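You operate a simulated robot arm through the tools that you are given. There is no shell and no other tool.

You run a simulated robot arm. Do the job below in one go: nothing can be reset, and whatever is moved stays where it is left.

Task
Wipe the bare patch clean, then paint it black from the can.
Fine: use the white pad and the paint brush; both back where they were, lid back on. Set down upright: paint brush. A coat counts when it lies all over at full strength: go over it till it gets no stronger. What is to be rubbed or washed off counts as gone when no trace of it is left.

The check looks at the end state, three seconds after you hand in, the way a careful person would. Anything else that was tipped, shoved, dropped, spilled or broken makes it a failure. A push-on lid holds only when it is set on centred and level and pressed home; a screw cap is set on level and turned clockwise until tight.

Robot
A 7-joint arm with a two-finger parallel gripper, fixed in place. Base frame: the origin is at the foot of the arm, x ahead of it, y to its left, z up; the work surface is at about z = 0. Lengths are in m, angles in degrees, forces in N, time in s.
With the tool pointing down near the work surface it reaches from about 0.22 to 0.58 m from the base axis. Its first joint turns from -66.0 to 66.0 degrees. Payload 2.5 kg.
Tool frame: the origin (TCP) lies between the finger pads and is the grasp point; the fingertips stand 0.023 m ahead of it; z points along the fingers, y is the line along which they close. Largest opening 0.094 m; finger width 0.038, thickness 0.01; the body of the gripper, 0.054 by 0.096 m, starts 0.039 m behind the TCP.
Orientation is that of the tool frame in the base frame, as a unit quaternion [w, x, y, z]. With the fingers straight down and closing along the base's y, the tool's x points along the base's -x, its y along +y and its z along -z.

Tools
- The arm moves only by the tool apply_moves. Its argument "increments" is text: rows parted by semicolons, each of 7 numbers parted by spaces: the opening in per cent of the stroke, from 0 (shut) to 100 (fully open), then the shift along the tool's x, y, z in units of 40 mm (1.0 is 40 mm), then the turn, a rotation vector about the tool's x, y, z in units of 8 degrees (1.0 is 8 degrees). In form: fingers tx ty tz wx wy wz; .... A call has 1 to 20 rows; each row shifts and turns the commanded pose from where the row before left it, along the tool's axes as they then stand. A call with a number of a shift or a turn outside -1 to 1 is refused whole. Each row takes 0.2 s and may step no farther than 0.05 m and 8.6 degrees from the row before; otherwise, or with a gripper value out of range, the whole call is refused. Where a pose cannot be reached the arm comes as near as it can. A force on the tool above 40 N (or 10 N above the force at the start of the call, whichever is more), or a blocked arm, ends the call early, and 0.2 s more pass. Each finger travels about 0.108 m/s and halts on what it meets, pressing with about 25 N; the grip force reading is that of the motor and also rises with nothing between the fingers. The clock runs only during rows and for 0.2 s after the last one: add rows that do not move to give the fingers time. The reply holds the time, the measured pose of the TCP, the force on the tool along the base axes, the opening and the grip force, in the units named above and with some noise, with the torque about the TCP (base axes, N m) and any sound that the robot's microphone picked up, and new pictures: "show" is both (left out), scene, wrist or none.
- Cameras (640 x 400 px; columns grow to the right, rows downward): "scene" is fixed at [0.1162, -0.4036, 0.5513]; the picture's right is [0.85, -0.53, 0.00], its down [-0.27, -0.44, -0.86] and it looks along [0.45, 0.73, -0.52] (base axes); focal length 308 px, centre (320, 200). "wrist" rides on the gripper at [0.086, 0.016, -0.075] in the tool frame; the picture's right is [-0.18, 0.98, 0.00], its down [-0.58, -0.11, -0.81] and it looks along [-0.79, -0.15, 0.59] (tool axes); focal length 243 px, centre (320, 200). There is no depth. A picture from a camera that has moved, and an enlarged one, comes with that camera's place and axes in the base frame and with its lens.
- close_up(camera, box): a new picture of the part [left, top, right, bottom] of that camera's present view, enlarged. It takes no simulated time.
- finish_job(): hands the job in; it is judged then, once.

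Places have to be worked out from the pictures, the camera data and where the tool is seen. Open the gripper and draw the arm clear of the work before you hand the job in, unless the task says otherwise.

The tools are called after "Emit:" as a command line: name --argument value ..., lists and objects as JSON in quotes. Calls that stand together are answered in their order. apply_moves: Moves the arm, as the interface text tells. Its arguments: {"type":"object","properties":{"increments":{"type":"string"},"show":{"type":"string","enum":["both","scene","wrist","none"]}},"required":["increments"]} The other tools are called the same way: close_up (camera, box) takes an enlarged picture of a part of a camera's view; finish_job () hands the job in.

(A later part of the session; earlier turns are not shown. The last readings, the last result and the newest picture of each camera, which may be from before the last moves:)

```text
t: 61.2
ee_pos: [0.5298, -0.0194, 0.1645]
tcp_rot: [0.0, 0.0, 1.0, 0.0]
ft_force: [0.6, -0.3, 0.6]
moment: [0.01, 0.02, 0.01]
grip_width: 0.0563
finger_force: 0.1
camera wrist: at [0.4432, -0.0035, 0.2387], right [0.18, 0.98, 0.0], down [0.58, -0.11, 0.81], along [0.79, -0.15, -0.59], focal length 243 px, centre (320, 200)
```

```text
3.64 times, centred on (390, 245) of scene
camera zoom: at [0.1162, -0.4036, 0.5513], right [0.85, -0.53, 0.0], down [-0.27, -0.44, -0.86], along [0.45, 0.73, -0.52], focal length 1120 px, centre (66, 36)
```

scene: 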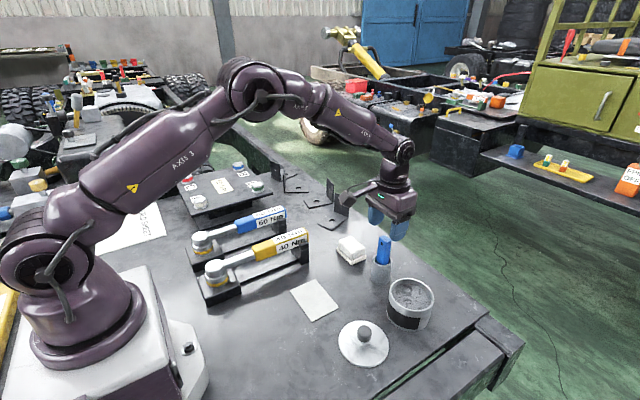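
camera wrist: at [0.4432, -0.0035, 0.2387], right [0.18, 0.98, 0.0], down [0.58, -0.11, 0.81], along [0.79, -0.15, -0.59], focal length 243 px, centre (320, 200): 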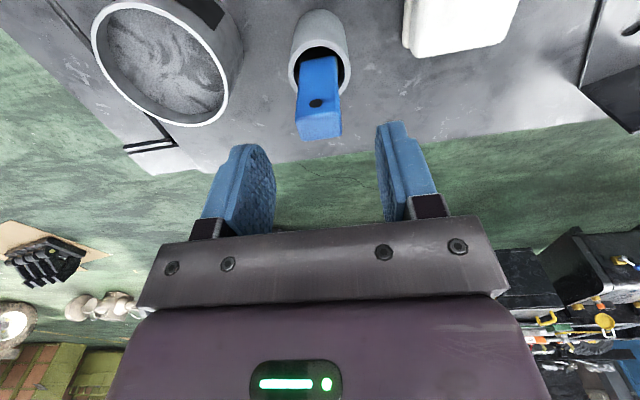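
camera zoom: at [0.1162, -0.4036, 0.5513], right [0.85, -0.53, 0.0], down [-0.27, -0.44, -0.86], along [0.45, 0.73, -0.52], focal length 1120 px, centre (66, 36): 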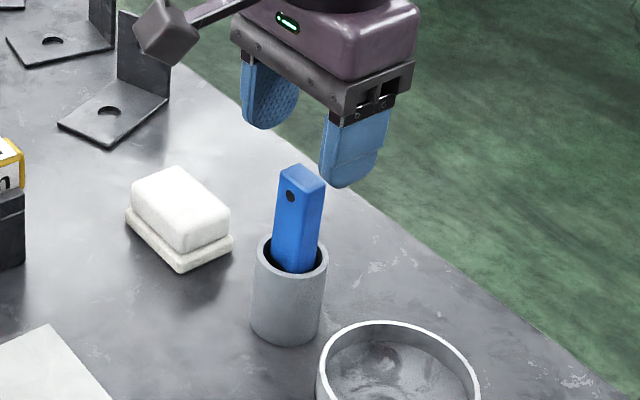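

The handle top is centred between the fingers at about (0.531, −0.0206). I descend so the fingertips sit above the cup rim (TCP z≈0.098), then close.

Emit:
apply_moves --increments "60 -0.02 0 0.6 0 0 0;60 0 0 0.6 0 0 0;60 0 0 0.4 0 0 0;60 0 0 0 0 0 0" --show "both"

Emit:
close_up --camera "scene" --box '[330, 200, 450, 310]'

```text
t: 62.2
ee_pos: [0.5299, -0.0182, 0.0994]
tcp_rot: [0.0, 0.0, 1.0, 0.0]
ft_force: [-0.2, 0.4, -0.2]
moment: [-0.01, 0.03, -0.03]
grip_width: 0.0565
finger_force: 0.0
camera wrist: at [0.4438, -0.002, 0.1734], right [0.18, 0.98, 0.0], down [0.58, -0.11, 0.81], along [0.79, -0.15, -0.59], focal length 243 px, centre (320, 200)
```

scene: 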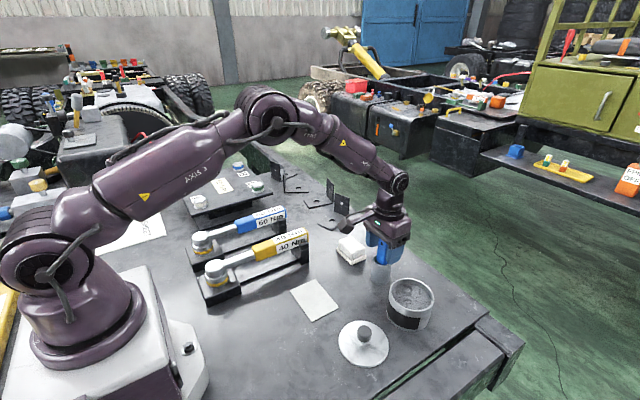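
wrist: 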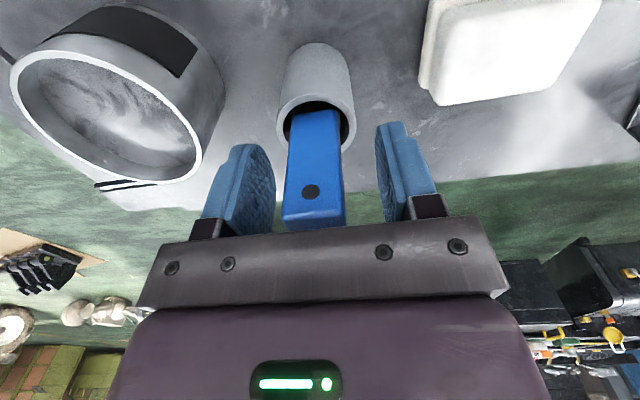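

```text
3.64 times, centred on (390, 255) of scene
camera zoom: at [0.1162, -0.4036, 0.5513], right [0.85, -0.53, 0.0], down [-0.27, -0.44, -0.86], along [0.45, 0.73, -0.52], focal length 1120 px, centre (66, 0)
```

zoom: 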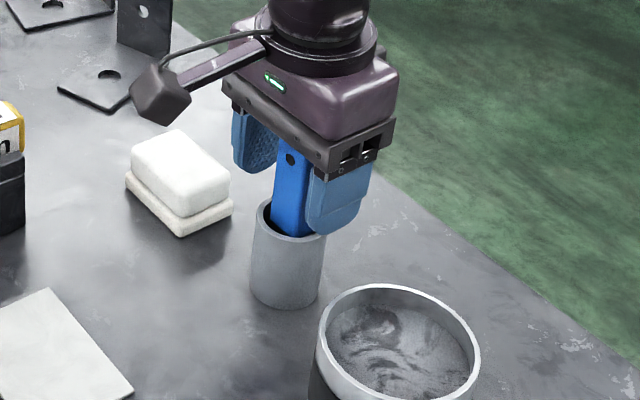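

The handle is between the fingers and clear of the rim. I close gently on it.

Emit:
apply_moves --increments "45 0 0 0 0 0 0;35 0 0 0 0 0 0;28 0 0 0 0 0 0;15 0 0 0 0 0 0;15 0 0 0 0 0 0;15 0 0 0 0 0 0" --show "both"

Emit:
close_up --camera "wrist" --box '[200, 50, 440, 240]'

Emit:
close_up --camera "scene" --box '[330, 200, 450, 310]'

```text
t: 63.6
ee_pos: [0.5296, -0.0182, 0.0992]
tcp_rot: [0.001, 0.0, 1.0, 0.0]
ft_force: [-0.7, -0.2, 1.8]
moment: [0.03, 0.02, -0.01]
grip_width: 0.0258
finger_force: 24.4
camera wrist: at [0.4438, -0.002, 0.1736], right [0.18, 0.98, 0.0], down [0.58, -0.11, 0.81], along [0.79, -0.15, -0.59], focal length 243 px, centre (320, 200)
```

scene: 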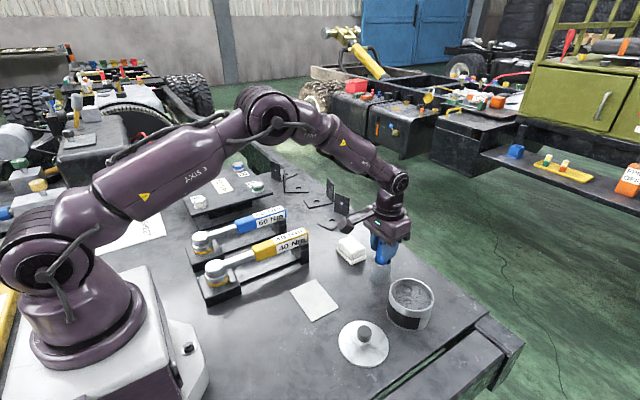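
wrist: 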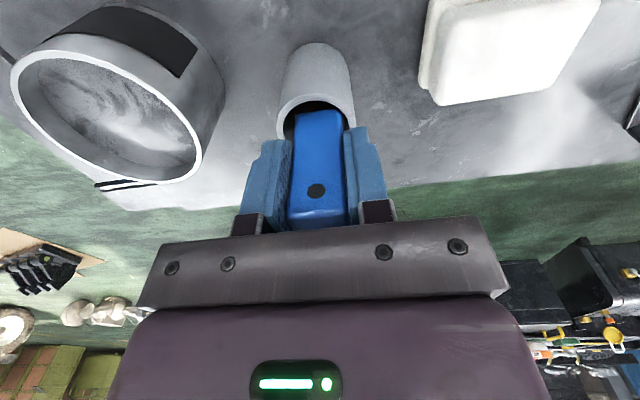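

```text
2.11 times, centred on (320, 145) of wrist
camera zoom: at [0.4438, -0.002, 0.1736], right [0.18, 0.98, 0.0], down [0.58, -0.11, 0.81], along [0.79, -0.15, -0.59], focal length 511 px, centre (320, 316)
```

zoom: 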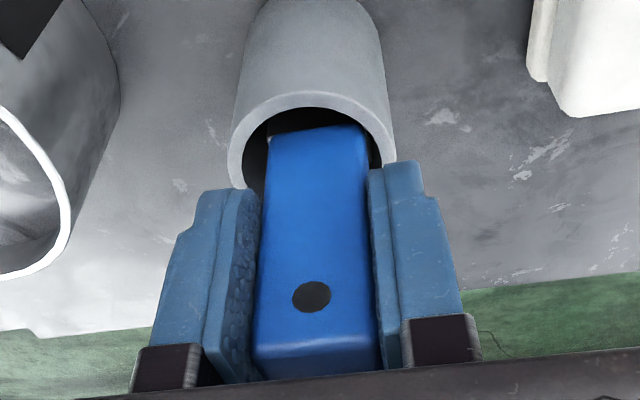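

```text
3.64 times, centred on (390, 255) of scene
camera zoom: at [0.1162, -0.4036, 0.5513], right [0.85, -0.53, 0.0], down [-0.27, -0.44, -0.86], along [0.45, 0.73, -0.52], focal length 1120 px, centre (66, 0)
```

zoom: 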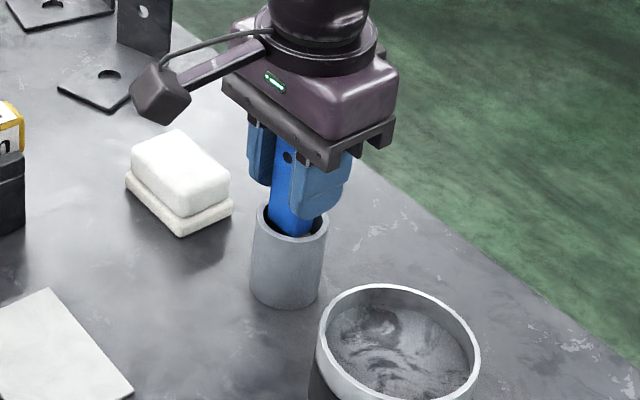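

The handle is gripped at 0.0258 m. I lift the brush straight up out of the cup and look at it.

Emit:
apply_moves --increments "15 0 0 -0.3 0 0 0;15 0 0 -0.5 0 0 0;15 0 0 -0.6 0 0 0;15 0 0 -0.7 0 0 0;15 0 0 -0.7 0 0 0;15 0 0 -0.7 0 0 0;15 0 0 0 0 0 0" --show "both"

Emit:
close_up --camera "scene" --box '[330, 150, 470, 300]'

Emit:
close_up --camera "wrist" --box '[200, 20, 440, 240]'

```text
t: 65.2
ee_pos: [0.5334, -0.0193, 0.2392]
tcp_rot: [0.0, -0.001, 1.0, 0.001]
ft_force: [-0.2, 0.2, -0.9]
moment: [-0.02, 0.0, 0.01]
grip_width: 0.0254
finger_force: 24.6
camera wrist: at [0.4463, -0.0032, 0.3136], right [0.18, 0.98, 0.0], down [0.58, -0.11, 0.81], along [0.79, -0.15, -0.59], focal length 243 px, centre (320, 200)
```

scene: 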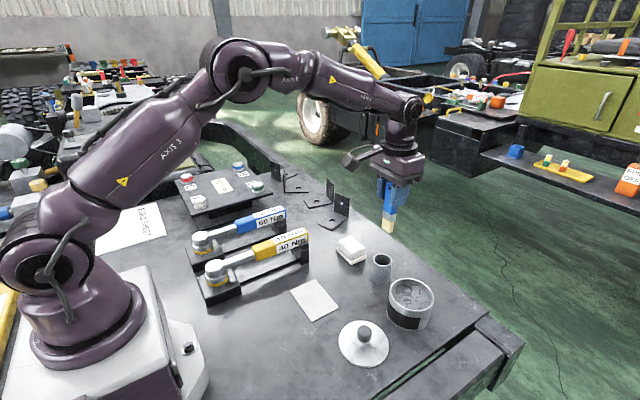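
wrist: 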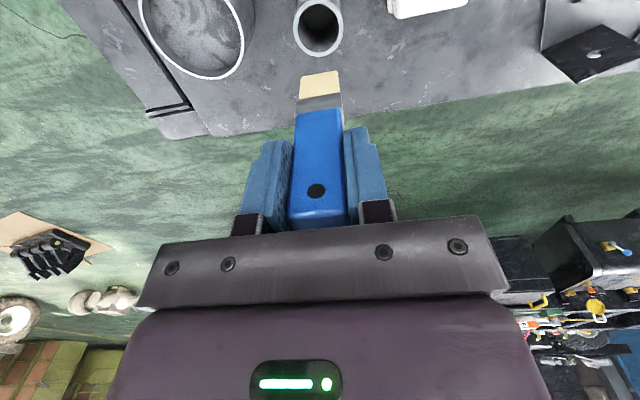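

```text
2.67 times, centred on (400, 225) of scene
camera zoom: at [0.1162, -0.4036, 0.5513], right [0.85, -0.53, 0.0], down [-0.27, -0.44, -0.86], along [0.45, 0.73, -0.52], focal length 822 px, centre (107, 133)
```

zoom: 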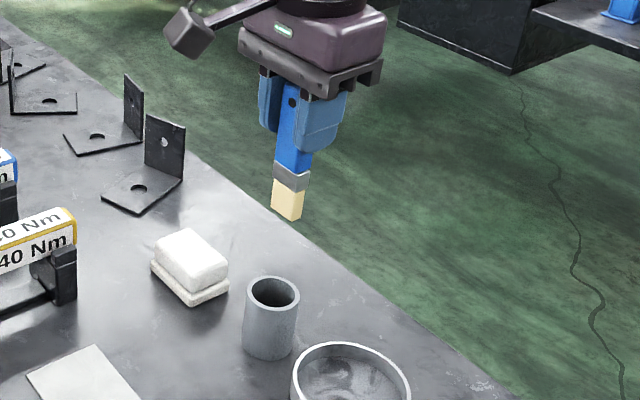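

```text
1.82 times, centred on (320, 130) of wrist
camera zoom: at [0.4463, -0.0032, 0.3136], right [0.18, 0.98, 0.0], down [0.58, -0.11, 0.81], along [0.79, -0.15, -0.59], focal length 441 px, centre (320, 327)
```

zoom: 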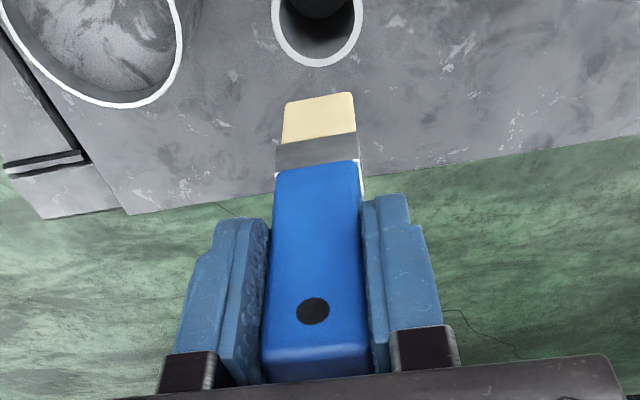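

The brush has a beige bristle block about 24 mm wide, with its tip about 0.088 m below the TCP. I carry it over the can centre (≈0.509, −0.131).

Emit:
apply_moves --increments "15 0.1 -0.7 0 0 0 0;15 0.15 -0.7 0 0 0 0;15 0.15 -0.7 0 0 0 0;15 0.15 -0.675 0 0 0 0;15 0 0 0.6 0 0 0;15 0 0 0 0 0 0;15 0 0 0 0 0 0" --show "both"

Emit:
close_up --camera "scene" --box '[340, 180, 480, 340]'

Emit:
close_up --camera "wrist" --box '[180, 0, 460, 200]'

```text
t: 66.8
ee_pos: [0.5086, -0.1305, 0.2144]
tcp_rot: [0.0, 0.0, 1.0, 0.001]
ft_force: [-0.3, 0.4, -0.5]
moment: [-0.04, 0.01, 0.0]
grip_width: 0.0254
finger_force: 25.0
camera wrist: at [0.4224, -0.1156, 0.2898], right [0.18, 0.98, 0.0], down [0.58, -0.11, 0.81], along [0.79, -0.15, -0.59], focal length 243 px, centre (320, 200)
```

scene: 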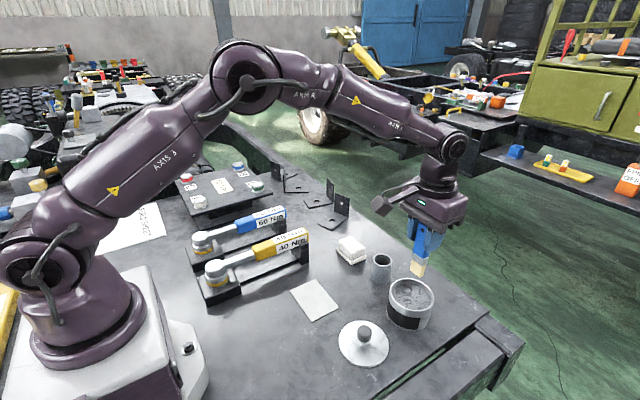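
wrist: 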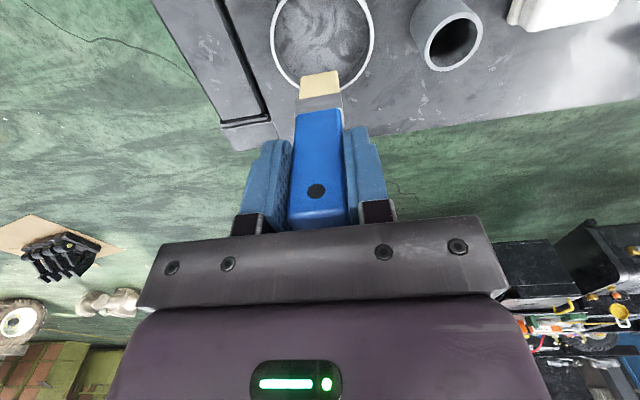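

```text
2.50 times, centred on (410, 260) of scene
camera zoom: at [0.1162, -0.4036, 0.5513], right [0.85, -0.53, 0.0], down [-0.27, -0.44, -0.86], along [0.45, 0.73, -0.52], focal length 770 px, centre (95, 50)
```

zoom: 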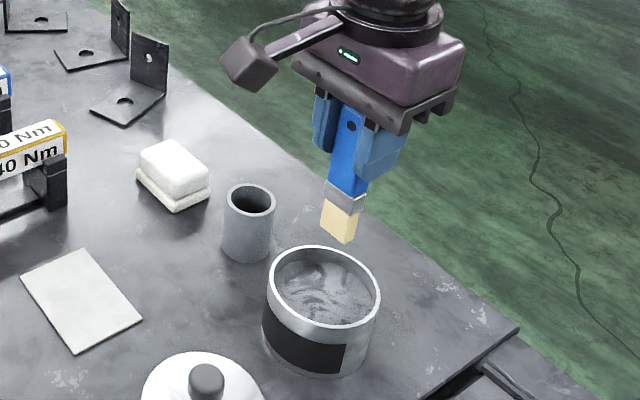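

```text
2.00 times, centred on (320, 100) of wrist
camera zoom: at [0.4224, -0.1156, 0.2898], right [0.18, 0.98, 0.0], down [0.58, -0.11, 0.81], along [0.79, -0.15, -0.59], focal length 485 px, centre (320, 400)
```

zoom: 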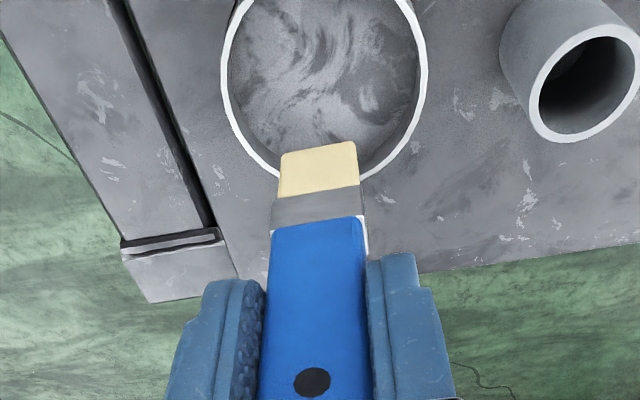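

The brush is over the can opening. I lower it to just above the paint and check alignment from the scene camera.

Emit:
apply_moves --increments "15 0 0 0.7 0 0 0;15 0 0 0.6 0 0 0;15 0 0 0.3 0 0 0;15 0 0 0 0 0 0" --show "both"

Emit:
close_up --camera "scene" --box '[350, 210, 470, 340]'

```text
t: 67.8
ee_pos: [0.5087, -0.1302, 0.1515]
tcp_rot: [0.0, 0.0, 1.0, 0.001]
ft_force: [-0.8, -0.1, -0.4]
moment: [-0.03, -0.02, 0.01]
grip_width: 0.0255
finger_force: 24.7
camera wrist: at [0.422, -0.1152, 0.2255], right [0.18, 0.98, 0.0], down [0.58, -0.11, 0.81], along [0.79, -0.15, -0.59], focal length 243 px, centre (320, 200)
```

scene: 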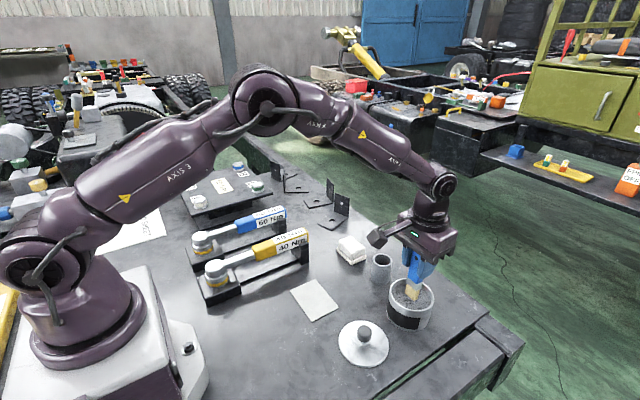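
wrist: 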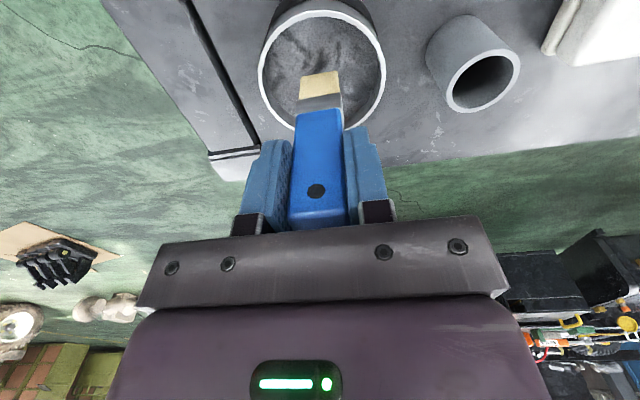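

```text
3.08 times, centred on (410, 275) of scene
camera zoom: at [0.1162, -0.4036, 0.5513], right [0.85, -0.53, 0.0], down [-0.27, -0.44, -0.86], along [0.45, 0.73, -0.52], focal length 948 px, centre (43, -31)
```

zoom: 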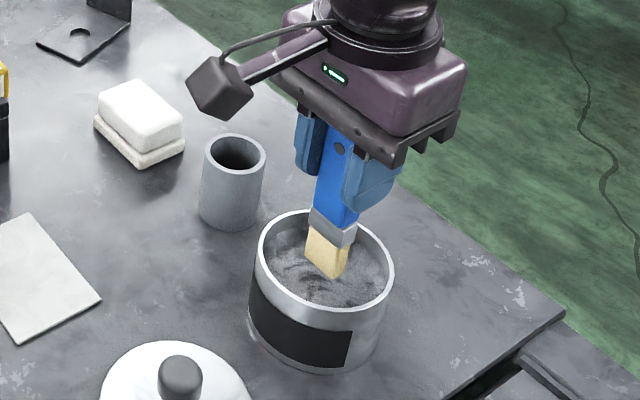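

The brush is centred over the can. I dip about 22 mm further, pause, and raise to let it drain over the can.

Emit:
apply_moves --increments "15 0 0 0.25 0 0 0;15 0 0 0.3 0 0 0;15 0 0 0 0 0 0;15 0 0 0 0 0 0" --show "both"

Emit:
close_up --camera "scene" --box '[350, 230, 470, 340]'

Emit:
close_up --camera "wrist" --box '[230, 0, 410, 200]'

```text
t: 68.8
ee_pos: [0.5096, -0.1296, 0.1298]
tcp_rot: [0.002, -0.001, 1.0, 0.0]
ft_force: [4.1, -0.1, 16.9]
moment: [0.04, -0.33, -0.02]
grip_width: 0.0257
finger_force: 24.7
camera wrist: at [0.4228, -0.1146, 0.2038], right [0.18, 0.98, 0.0], down [0.58, -0.11, 0.81], along [0.79, -0.15, -0.59], focal length 243 px, centre (320, 200)
```

scene: 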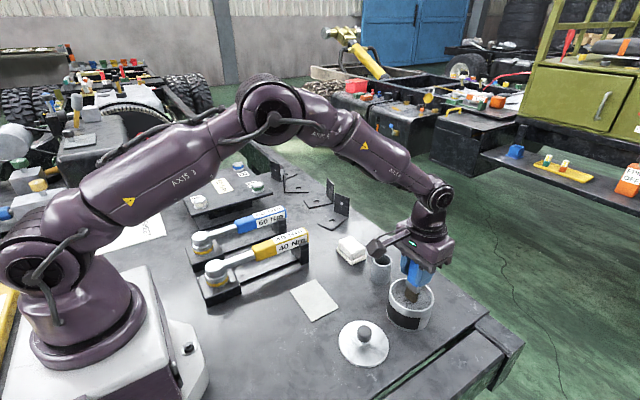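
wrist: 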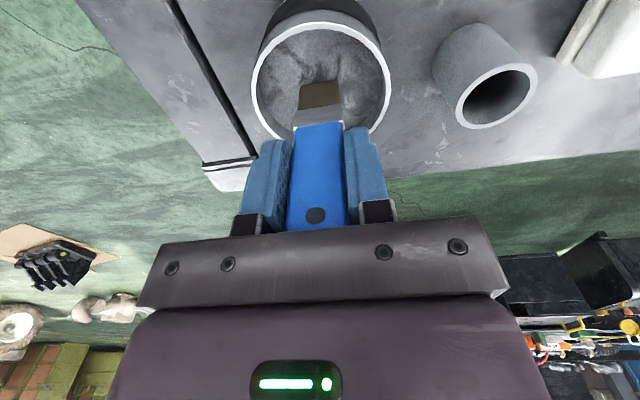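

```text
3.64 times, centred on (410, 285) of scene
camera zoom: at [0.1161, -0.4036, 0.5514], right [0.85, -0.53, 0.0], down [-0.27, -0.44, -0.86], along [0.46, 0.73, -0.52], focal length 1120 px, centre (-7, -109)
```

zoom: 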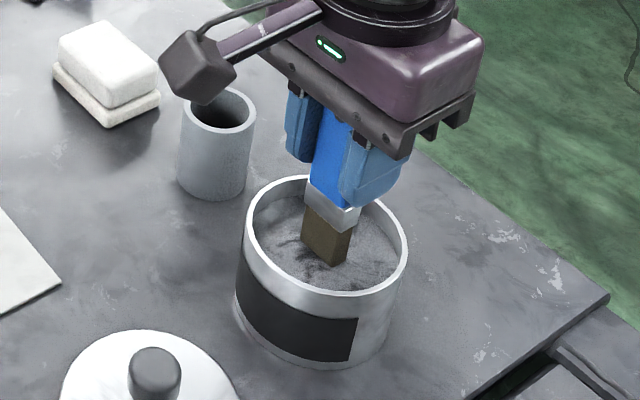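

```text
2.00 times, centred on (320, 100) of wrist
camera zoom: at [0.4228, -0.1146, 0.2038], right [0.18, 0.98, 0.0], down [0.58, -0.11, 0.81], along [0.79, -0.15, -0.59], focal length 485 px, centre (320, 400)
```

zoom: 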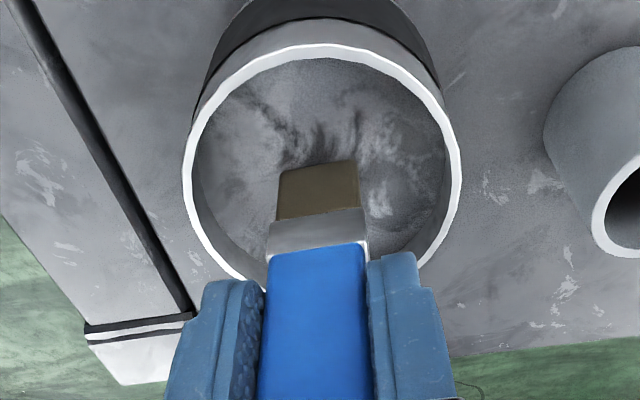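

The bristles are now dark (loaded), but they met a solid resistance of 17 N and the handle slid up a little in the grip. I raise the brush and inspect it.

Emit:
apply_moves --increments "15 0 0 -0.2 0 0 0;15 0 0 -0.4 0 0 0;15 0 0 -0.5 0 0 0;15 0 0 -0.5 0 0 0;15 0 0 0 0 0 0;15 0 0 0 0 0 0;15 0 0 0 0 0 0" --show "both"

Emit:
close_up --camera "scene" --box '[350, 180, 470, 340]'

Emit:
close_up --camera "wrist" --box '[200, 20, 440, 240]'

```text
t: 70.4
ee_pos: [0.5077, -0.1314, 0.1925]
tcp_rot: [0.0, 0.0, 1.0, 0.0]
ft_force: [0.7, 0.2, -0.4]
moment: [-0.03, 0.01, -0.01]
grip_width: 0.0258
finger_force: 25.1
camera wrist: at [0.4218, -0.1152, 0.2675], right [0.18, 0.98, 0.0], down [0.58, -0.11, 0.81], along [0.79, -0.15, -0.59], focal length 243 px, centre (320, 200)
```

scene: 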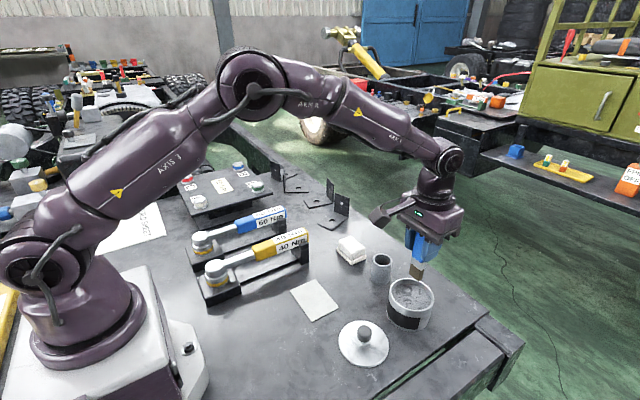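
wrist: 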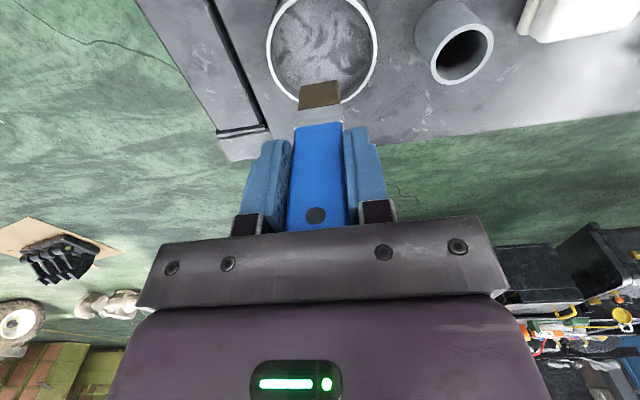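

```text
2.50 times, centred on (410, 260) of scene
camera zoom: at [0.1162, -0.4036, 0.5513], right [0.85, -0.53, 0.0], down [-0.27, -0.44, -0.86], along [0.45, 0.73, -0.52], focal length 770 px, centre (95, 50)
```

zoom: 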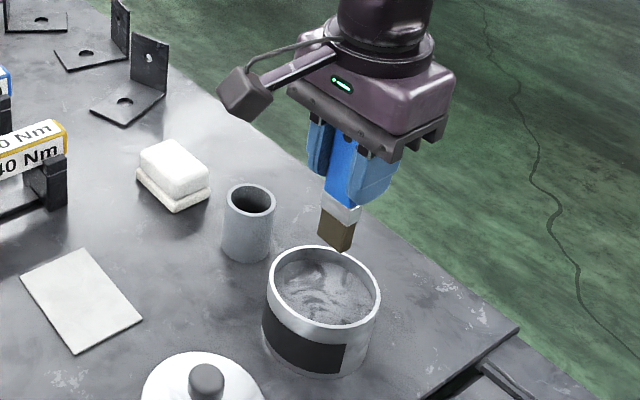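

```text
1.82 times, centred on (320, 130) of wrist
camera zoom: at [0.4218, -0.1152, 0.2675], right [0.18, 0.98, 0.0], down [0.58, -0.11, 0.81], along [0.79, -0.15, -0.59], focal length 441 px, centre (320, 327)
```

zoom: 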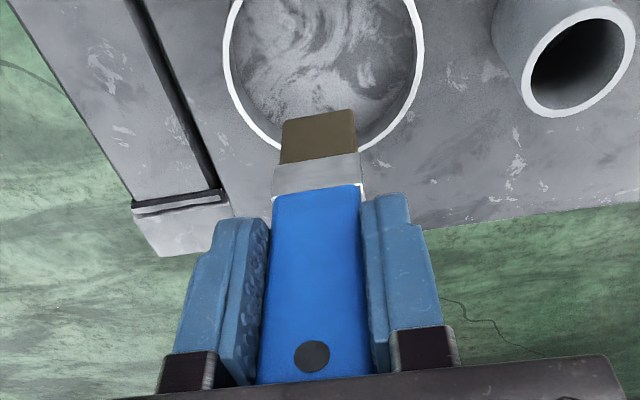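

The brush slid about 12 mm up in the grip, so the tip is now about 0.076 m below the TCP, and the paint surface is at z≈0.0525. The bristles are loaded, so I carry the brush to the −y end of the patch and descend to just above it.

Emit:
apply_moves --increments "15 0.8 0.505 0 0 0 0;15 0.8 0.505 0 0 0 0;15 0.8 0.505 0 0 0 0;15 0.8 0.505 0 0 0 0;15 0.8 0.51 0 0 0 0;15 0.545 0 0 0 0 0;15 0 0 0.8 0 0 0;15 0 0 0.8 0 0 0;15 0 0 0.8 0 0 0;15 0 0 0.2 0 0 0;15 0 0 0 0 0 0" --show "both"

Emit:
close_up --camera "scene" --box '[270, 230, 370, 340]'

Emit:
close_up --camera "wrist" --box '[220, 0, 500, 200]'

```text
t: 72.8
ee_pos: [0.3283, -0.0271, 0.0885]
tcp_rot: [0.0, 0.0, 1.0, 0.0]
ft_force: [-1.0, 0.0, -0.5]
moment: [-0.02, -0.05, -0.02]
grip_width: 0.0255
finger_force: 25.3
camera wrist: at [0.2418, -0.0116, 0.1619], right [0.18, 0.98, 0.0], down [0.58, -0.11, 0.81], along [0.79, -0.15, -0.59], focal length 243 px, centre (320, 200)
```

scene: 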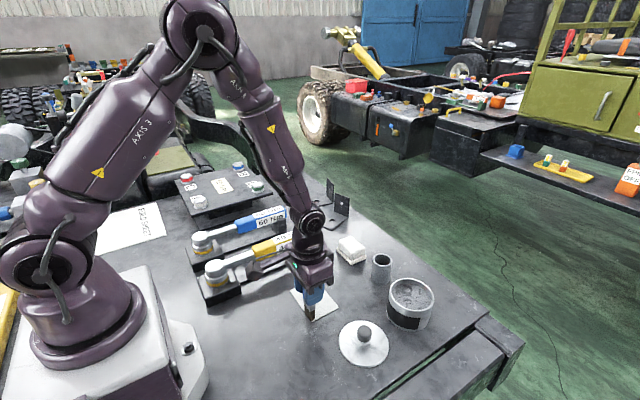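
wrist: 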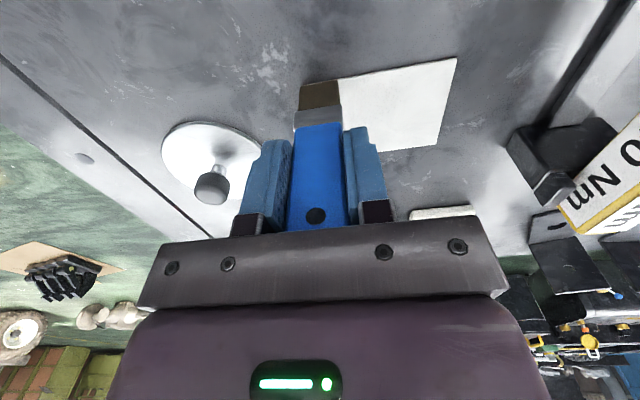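

```text
3.64 times, centred on (320, 285) of scene
camera zoom: at [0.1162, -0.4036, 0.5513], right [0.85, -0.53, 0.0], down [-0.27, -0.44, -0.86], along [0.45, 0.73, -0.52], focal length 1120 px, centre (320, -109)
```

zoom: 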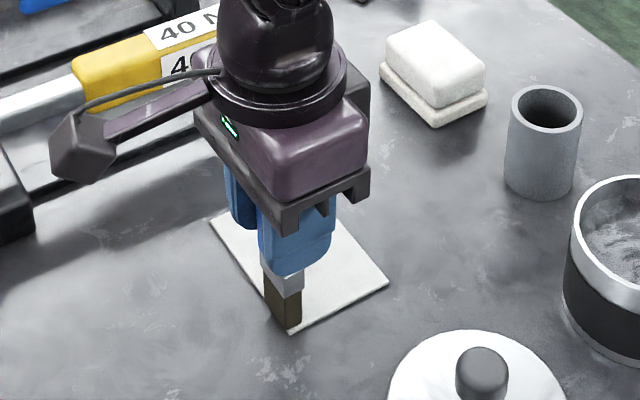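

```text
2.00 times, centred on (360, 100) of wrist
camera zoom: at [0.2418, -0.0116, 0.1619], right [0.18, 0.98, 0.0], down [0.58, -0.11, 0.81], along [0.79, -0.15, -0.59], focal length 485 px, centre (240, 400)
```

zoom: 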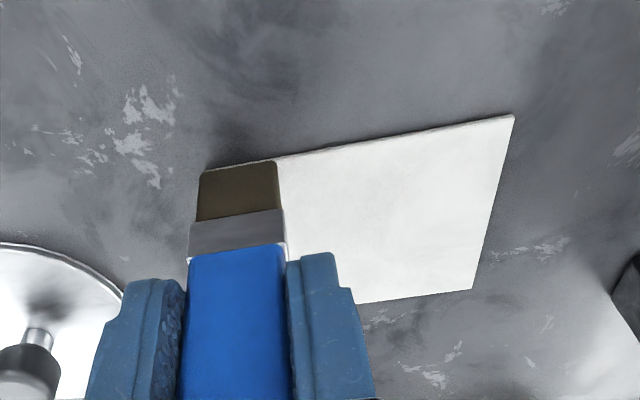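

Near the patch, I measure the plate at x≈0.325–0.396, y≈−0.043–0.057. I shift slightly (+4 mm x, −2 mm y) so the bristles overhang each edge by only ~2 mm, and lower toward contact.

Emit:
apply_moves --increments "15 -0.1 -0.05 0.1 0 0 0;15 0 0 0.06 0 0 0;15 0 0 0.03 0 0 0;15 0 0 0 0 0 0" --show "none"

Emit:
apply_moves --increments "15 0 0 0.03 0 0 0;15 0 0 0 0 0 0" --show "wrist"

```text
t: 73.8
ee_pos: [0.3336, -0.0295, 0.0811]
tcp_rot: [0.002, 0.0, 1.0, -0.001]
ft_force: [0.0, 4.9, 28.5]
moment: [0.34, -0.01, -0.02]
grip_width: 0.0254
finger_force: 24.5
```

```text
t: 74.3
ee_pos: [0.3327, -0.0305, 0.0802]
tcp_rot: [0.002, -0.001, 1.0, 0.0]
ft_force: [-2.0, 1.9, 9.4]
moment: [0.05, 0.08, -0.01]
grip_width: 0.0254
finger_force: 25.4
stopped in row 2: the force on the tool passed its limit at 41 N (the readings are from after the stop); the commanded pose is now the measured one
camera wrist: at [0.2465, -0.0145, 0.1554], right [0.18, 0.98, 0.0], down [0.58, -0.11, 0.81], along [0.79, -0.15, -0.59], focal length 243 px, centre (320, 200)
```

wrist: 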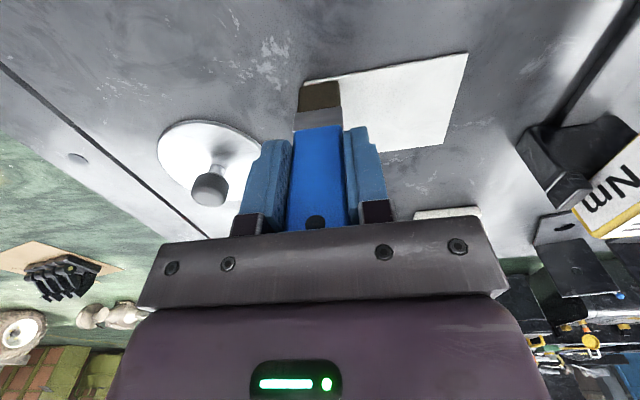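

Contact occurred higher than expected and the brush settled in the grip; the force is now about 9 N. I try the first stroke along +x and look at the result.

Emit:
apply_moves --increments "15 0 0 -0.01 0 0 0;15 -0.37 0 0 0 0 0;15 -0.37 0 0 0 0 0;15 -0.37 0 0 0 0 0;15 -0.36 0 0 0 0 0;15 0 0 0 0 0 0" --show "both"

Emit:
close_up --camera "scene" --box '[270, 240, 370, 340]'

Emit:
close_up --camera "wrist" --box '[220, 0, 500, 200]'

```text
t: 75.7
ee_pos: [0.3925, -0.0301, 0.0799]
tcp_rot: [0.002, 0.0, 1.0, 0.0]
ft_force: [-1.0, 0.3, 5.1]
moment: [-0.01, 0.07, 0.03]
grip_width: 0.0256
finger_force: 25.1
camera wrist: at [0.3051, -0.0149, 0.1555], right [0.18, 0.98, 0.0], down [0.58, -0.11, 0.81], along [0.79, -0.15, -0.59], focal length 243 px, centre (320, 200)
```

scene: 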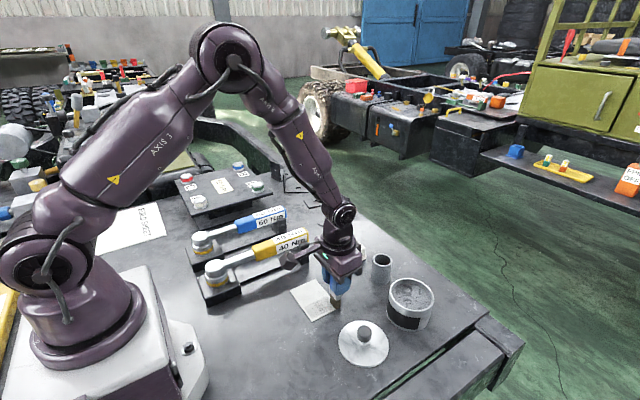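
wrist: 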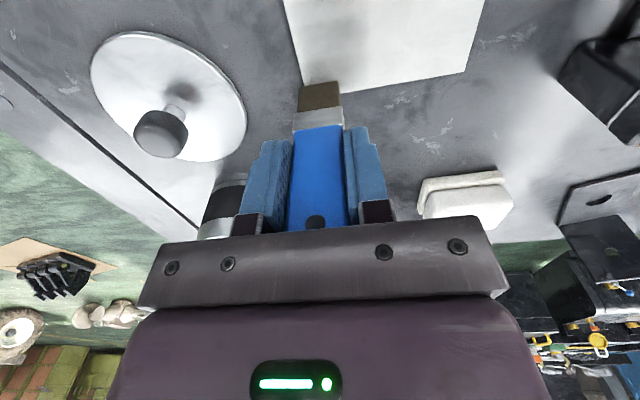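

```text
4.00 times, centred on (320, 290) of scene
camera zoom: at [0.1162, -0.4036, 0.5513], right [0.85, -0.53, 0.0], down [-0.27, -0.44, -0.86], along [0.45, 0.73, -0.52], focal length 1232 px, centre (320, -160)
```

zoom: 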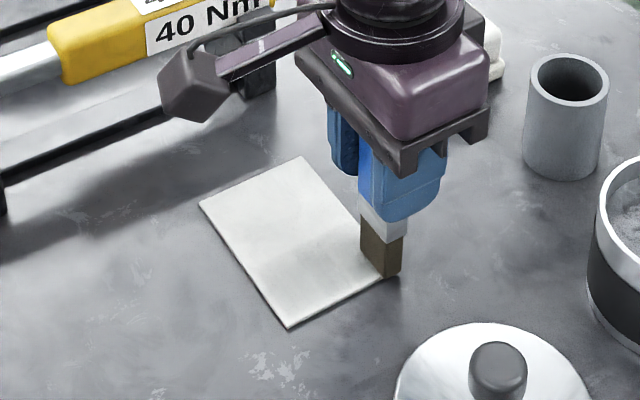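

```text
2.00 times, centred on (360, 100) of wrist
camera zoom: at [0.3051, -0.0149, 0.1555], right [0.18, 0.98, 0.0], down [0.58, -0.11, 0.81], along [0.79, -0.15, -0.59], focal length 485 px, centre (240, 400)
```

zoom: 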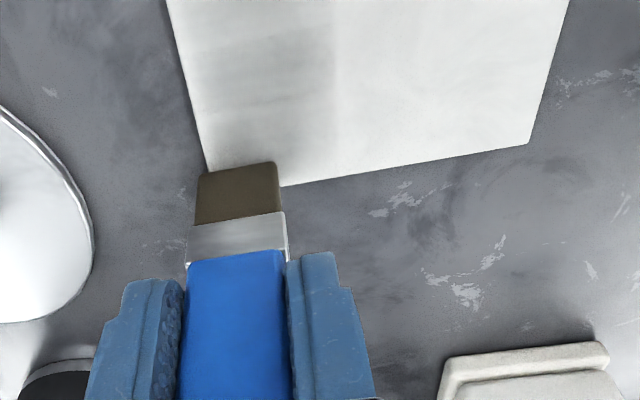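

The stroke left only a light grey trace, so many passes are needed. I make several passes over this same strip to see how the coat builds up.

Emit:
apply_moves --increments "15 0.37 0 0 0 0 0;15 0.37 0 0 0 0 0;15 0.37 0 0 0 0 0;15 0.36 0 0 0 0 0;15 -0.37 0 0 0 0 0;15 -0.37 0 0 0 0 0;15 -0.37 0 0 0 0 0;15 -0.36 0 0 0 0 0;15 0.37 0 0 0 0 0;15 0.37 0 0 0 0 0;15 0.37 0 0 0 0 0;15 0.36 0 0 0 0 0;15 -0.37 0 0 0 0 0;15 -0.37 0 0 0 0 0;15 -0.37 0 0 0 0 0;15 -0.36 0 0 0 0 0;15 0 0 0 0 0 0" --show "wrist"

Emit:
close_up --camera "wrist" --box '[220, 0, 500, 200]'

Emit:
close_up --camera "scene" --box '[270, 240, 370, 340]'

```text
t: 79.3
ee_pos: [0.3912, -0.031, 0.0816]
tcp_rot: [0.001, 0.0, 1.0, 0.0]
ft_force: [-1.0, -0.6, 7.4]
moment: [0.06, 0.13, 0.01]
grip_width: 0.0254
finger_force: 24.9
camera wrist: at [0.3054, -0.0152, 0.1555], right [0.18, 0.98, 0.0], down [0.58, -0.11, 0.81], along [0.79, -0.15, -0.59], focal length 243 px, centre (320, 200)
```

wrist: 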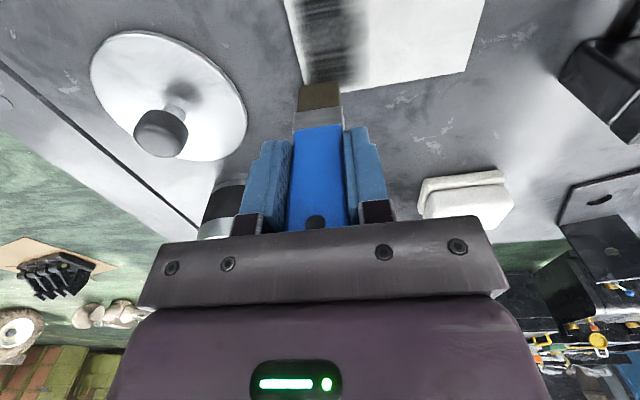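

```text
2.00 times, centred on (360, 100) of wrist
camera zoom: at [0.3054, -0.0152, 0.1555], right [0.18, 0.98, 0.0], down [0.58, -0.11, 0.81], along [0.79, -0.15, -0.59], focal length 485 px, centre (240, 400)
```

zoom: 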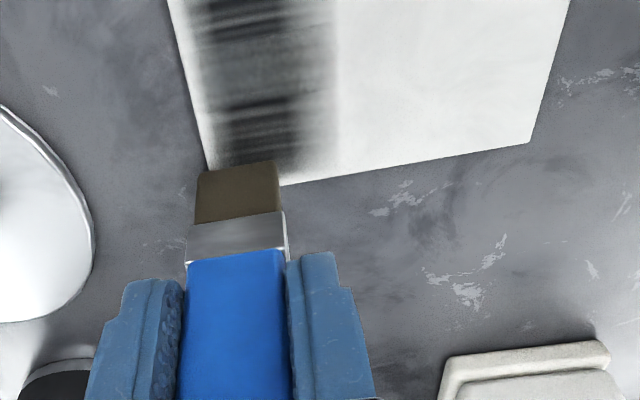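

```text
4.00 times, centred on (320, 290) of scene
camera zoom: at [0.1162, -0.4036, 0.5513], right [0.85, -0.53, 0.0], down [-0.27, -0.44, -0.86], along [0.45, 0.73, -0.52], focal length 1232 px, centre (320, -160)
```

zoom: 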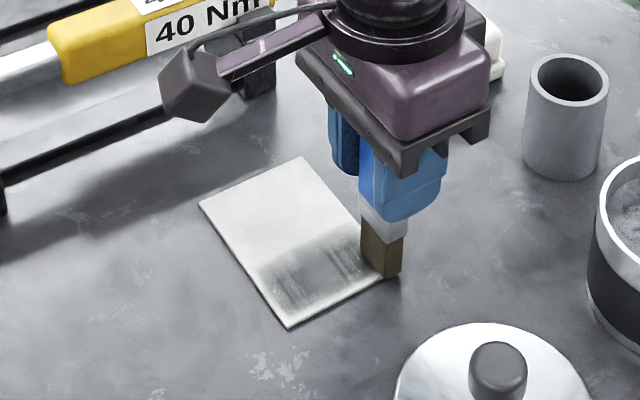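

The coat builds well with repeated passes. The painted strip is centred about 8–10 mm to the +y side of the tool axis because the bristles touch with their +y edge. I shift 12 mm to −y and extend the strokes further toward −x to cover that corner.

Emit:
apply_moves --increments "15 0 -0.3 0 0 0 0;15 0.31 0 0 0 0 0;15 0.32 0 0 0 0 0;15 0.32 0 0 0 0 0;15 0.32 0 0 0 0 0;15 0.32 0 0 0 0 0;15 0.31 0 0 0 0 0;15 -0.38 0 0 0 0 0;15 -0.38 0 0 0 0 0;15 -0.38 0 0 0 0 0;15 -0.38 0 0 0 0 0;15 -0.38 0 0 0 0 0;15 0.31 0 0 0 0 0;15 0.32 0 0 0 0 0;15 0.32 0 0 0 0 0;15 0.32 0 0 0 0 0;15 0.32 0 0 0 0 0;15 0.31 0 0 0 0 0;15 0 0 0 0 0 0" --show "wrist"

Emit:
close_up --camera "scene" --box '[270, 240, 370, 340]'

Emit:
close_up --camera "wrist" --box '[220, 0, 500, 200]'

```text
t: 83.3
ee_pos: [0.3157, -0.0426, 0.0819]
tcp_rot: [0.002, 0.0, 1.0, 0.0]
ft_force: [0.3, -0.9, -0.3]
moment: [0.0, 0.01, -0.03]
grip_width: 0.0253
finger_force: 24.7
camera wrist: at [0.2297, -0.0268, 0.156], right [0.18, 0.98, 0.0], down [0.58, -0.11, 0.81], along [0.79, -0.15, -0.59], focal length 243 px, centre (320, 200)
```

wrist: 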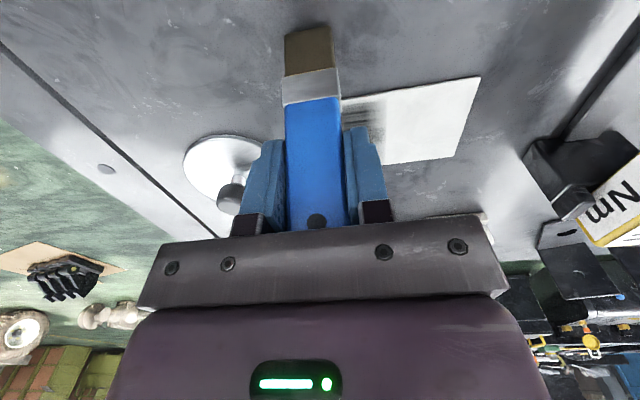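

```text
4.00 times, centred on (320, 290) of scene
camera zoom: at [0.1162, -0.4036, 0.5513], right [0.85, -0.53, 0.0], down [-0.27, -0.44, -0.86], along [0.45, 0.73, -0.52], focal length 1232 px, centre (320, -160)
```

zoom: 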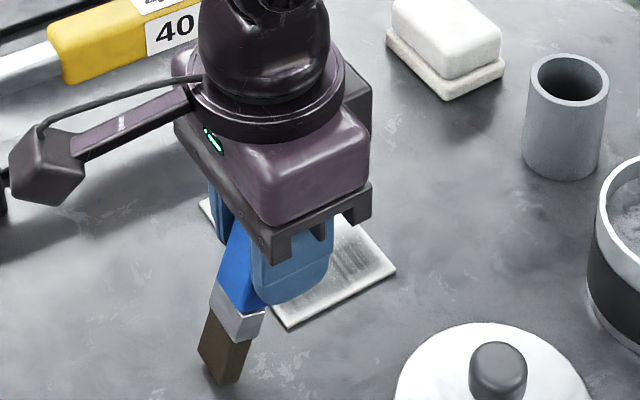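

```text
2.00 times, centred on (360, 100) of wrist
camera zoom: at [0.2297, -0.0268, 0.156], right [0.18, 0.98, 0.0], down [0.58, -0.11, 0.81], along [0.79, -0.15, -0.59], focal length 485 px, centre (240, 400)
```

zoom: 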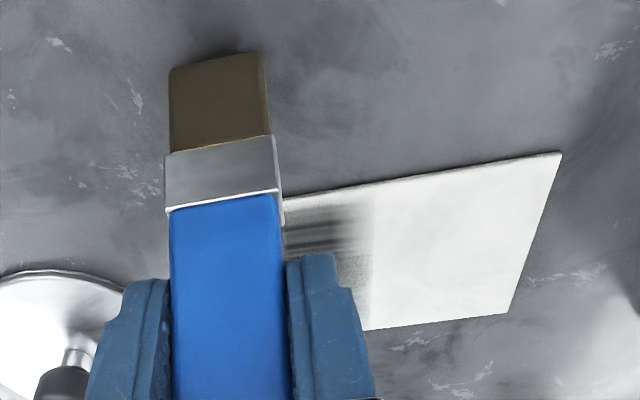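

While re-entering over the plate's −x edge, the bristles caught the edge and the brush pivoted about 24° in the grip. I raise it and tilt the tool to bring the brush vertical again, planning to set it into its cup and re-grip it, then use y-direction strokes.

Emit:
apply_moves --increments "15 0 0 -0.7 0 0 0;15 0 0 -0.8 0 0 0;15 0 0 -0.8 0 0 0;15 0 0 -0.7 0 0 0;15 0 0 0 0 -1 0;15 0 0 0 0 -1 0;15 0 0 0 0 -1 0;15 0 0 0 0 0 0;15 0 0 0 0 0 0" --show "both"

Emit:
close_up --camera "scene" --box '[260, 180, 400, 330]'

Emit:
close_up --camera "wrist" --box '[200, 0, 440, 200]'

```text
t: 85.3
ee_pos: [0.3143, -0.0415, 0.2012]
tcp_rot: [0.21, 0.001, 0.978, -0.001]
ft_force: [-0.5, -0.2, -0.9]
moment: [0.01, 0.0, 0.0]
grip_width: 0.0253
finger_force: 25.4
camera wrist: at [0.2059, -0.0257, 0.2338], right [0.17, 0.98, 0.08], down [0.2, -0.11, 0.97], along [0.97, -0.15, -0.21], focal length 243 px, centre (320, 200)
```

scene: 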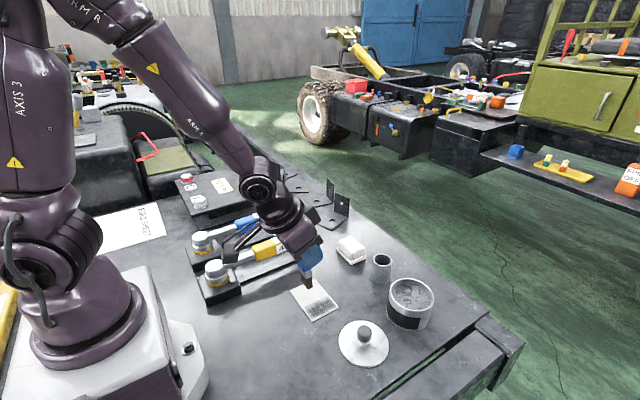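
wrist: 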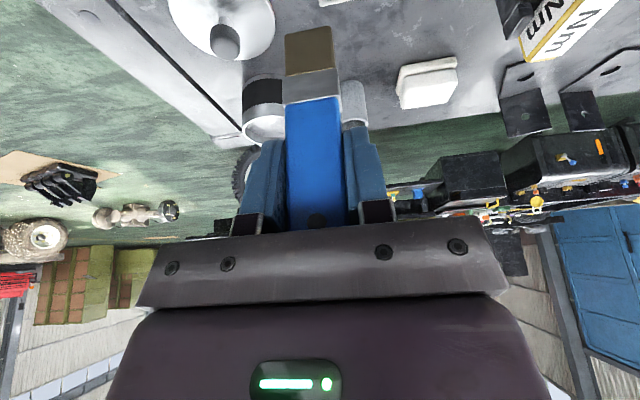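

```text
2.67 times, centred on (330, 255) of scene
camera zoom: at [0.1162, -0.4036, 0.5513], right [0.85, -0.53, 0.0], down [-0.27, -0.44, -0.86], along [0.45, 0.73, -0.52], focal length 822 px, centre (293, 53)
```

zoom: 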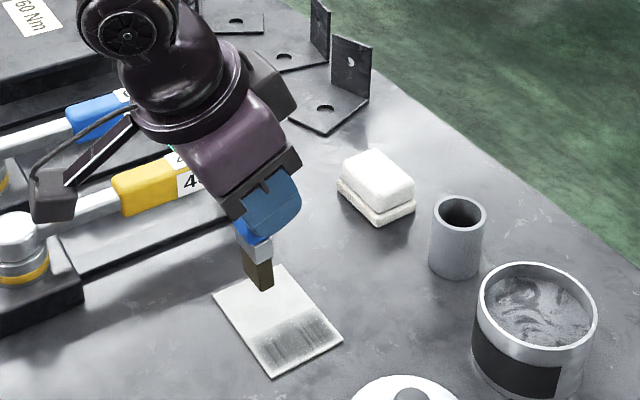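

```text
2.00 times, centred on (320, 100) of wrist
camera zoom: at [0.2059, -0.0257, 0.2338], right [0.17, 0.98, 0.08], down [0.2, -0.11, 0.97], along [0.97, -0.15, -0.21], focal length 485 px, centre (320, 400)
```

zoom: 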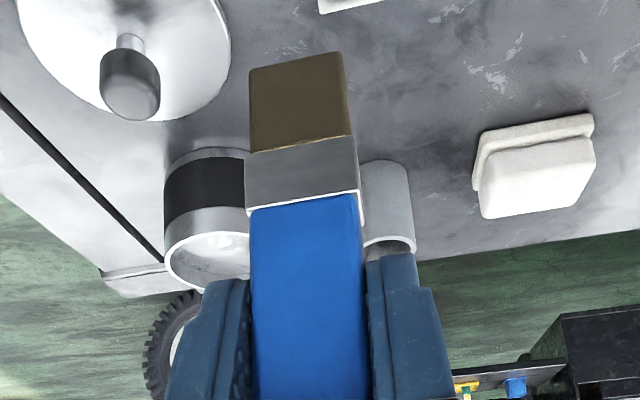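

The brush is near vertical with the tool tilted (estimated in-grip pivot ≈22°). I fine-tune the tilt by 2° and carry it over its cup at safe height.

Emit:
apply_moves --increments "15 0 0 0 0 0.25 0;15 -0.844 0.092 0.341 0 0 0;15 -0.844 0.092 0.341 0 0 0;15 -0.844 0.092 0.341 0 0 0;15 -0.844 0.092 0.341 0 0 0;15 -0.844 0.092 0.341 0 0 0;15 -0.844 0.092 0.341 0 0 0;15 0 0 0 0 0 0;15 0 0 0 0 0 0" --show "both"

Emit:
close_up --camera "scene" --box '[320, 170, 450, 310]'

Emit:
close_up --camera "wrist" --box '[200, 0, 440, 200]'

```text
t: 87.3
ee_pos: [0.5331, -0.0203, 0.203]
tcp_rot: [0.193, 0.0, 0.981, -0.001]
ft_force: [-0.5, 0.4, -0.1]
moment: [-0.07, -0.01, -0.03]
grip_width: 0.0255
finger_force: 24.7
camera wrist: at [0.4253, -0.0042, 0.2388], right [0.17, 0.98, 0.07], down [0.23, -0.11, 0.97], along [0.96, -0.15, -0.25], focal length 243 px, centre (320, 200)
```

scene: 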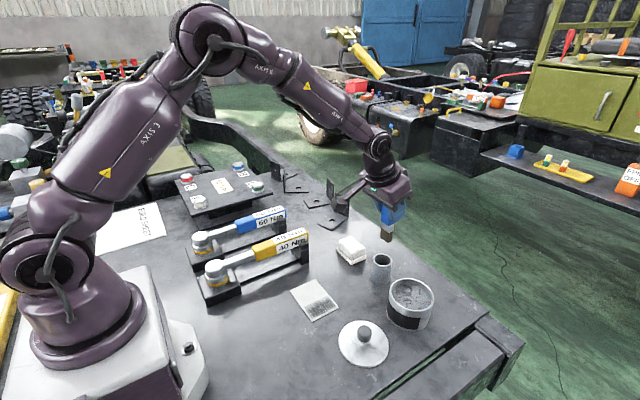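
wrist: 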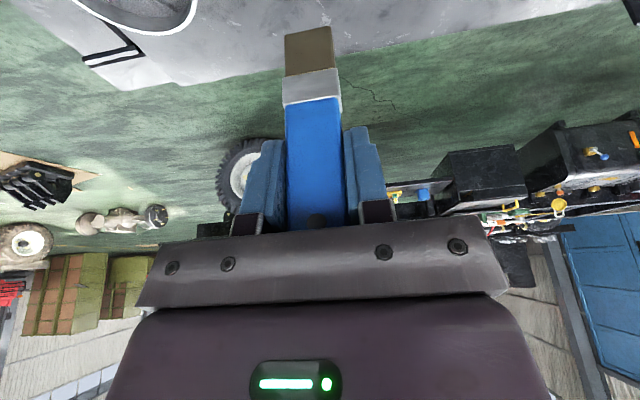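

```text
2.86 times, centred on (385, 240) of scene
camera zoom: at [0.1162, -0.4036, 0.5513], right [0.85, -0.53, 0.0], down [-0.27, -0.44, -0.86], along [0.45, 0.73, -0.52], focal length 880 px, centre (134, 86)
```

zoom: 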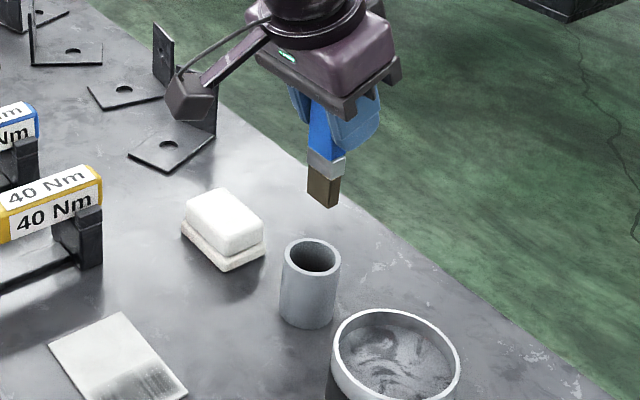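

```text
2.00 times, centred on (320, 100) of wrist
camera zoom: at [0.4253, -0.0042, 0.2388], right [0.17, 0.98, 0.07], down [0.23, -0.11, 0.97], along [0.96, -0.15, -0.25], focal length 485 px, centre (320, 400)
```

zoom: 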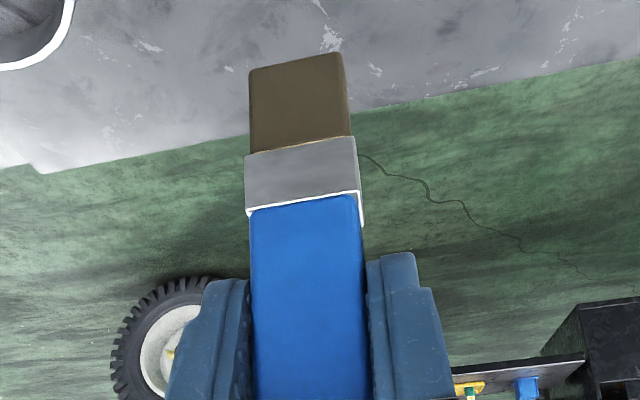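

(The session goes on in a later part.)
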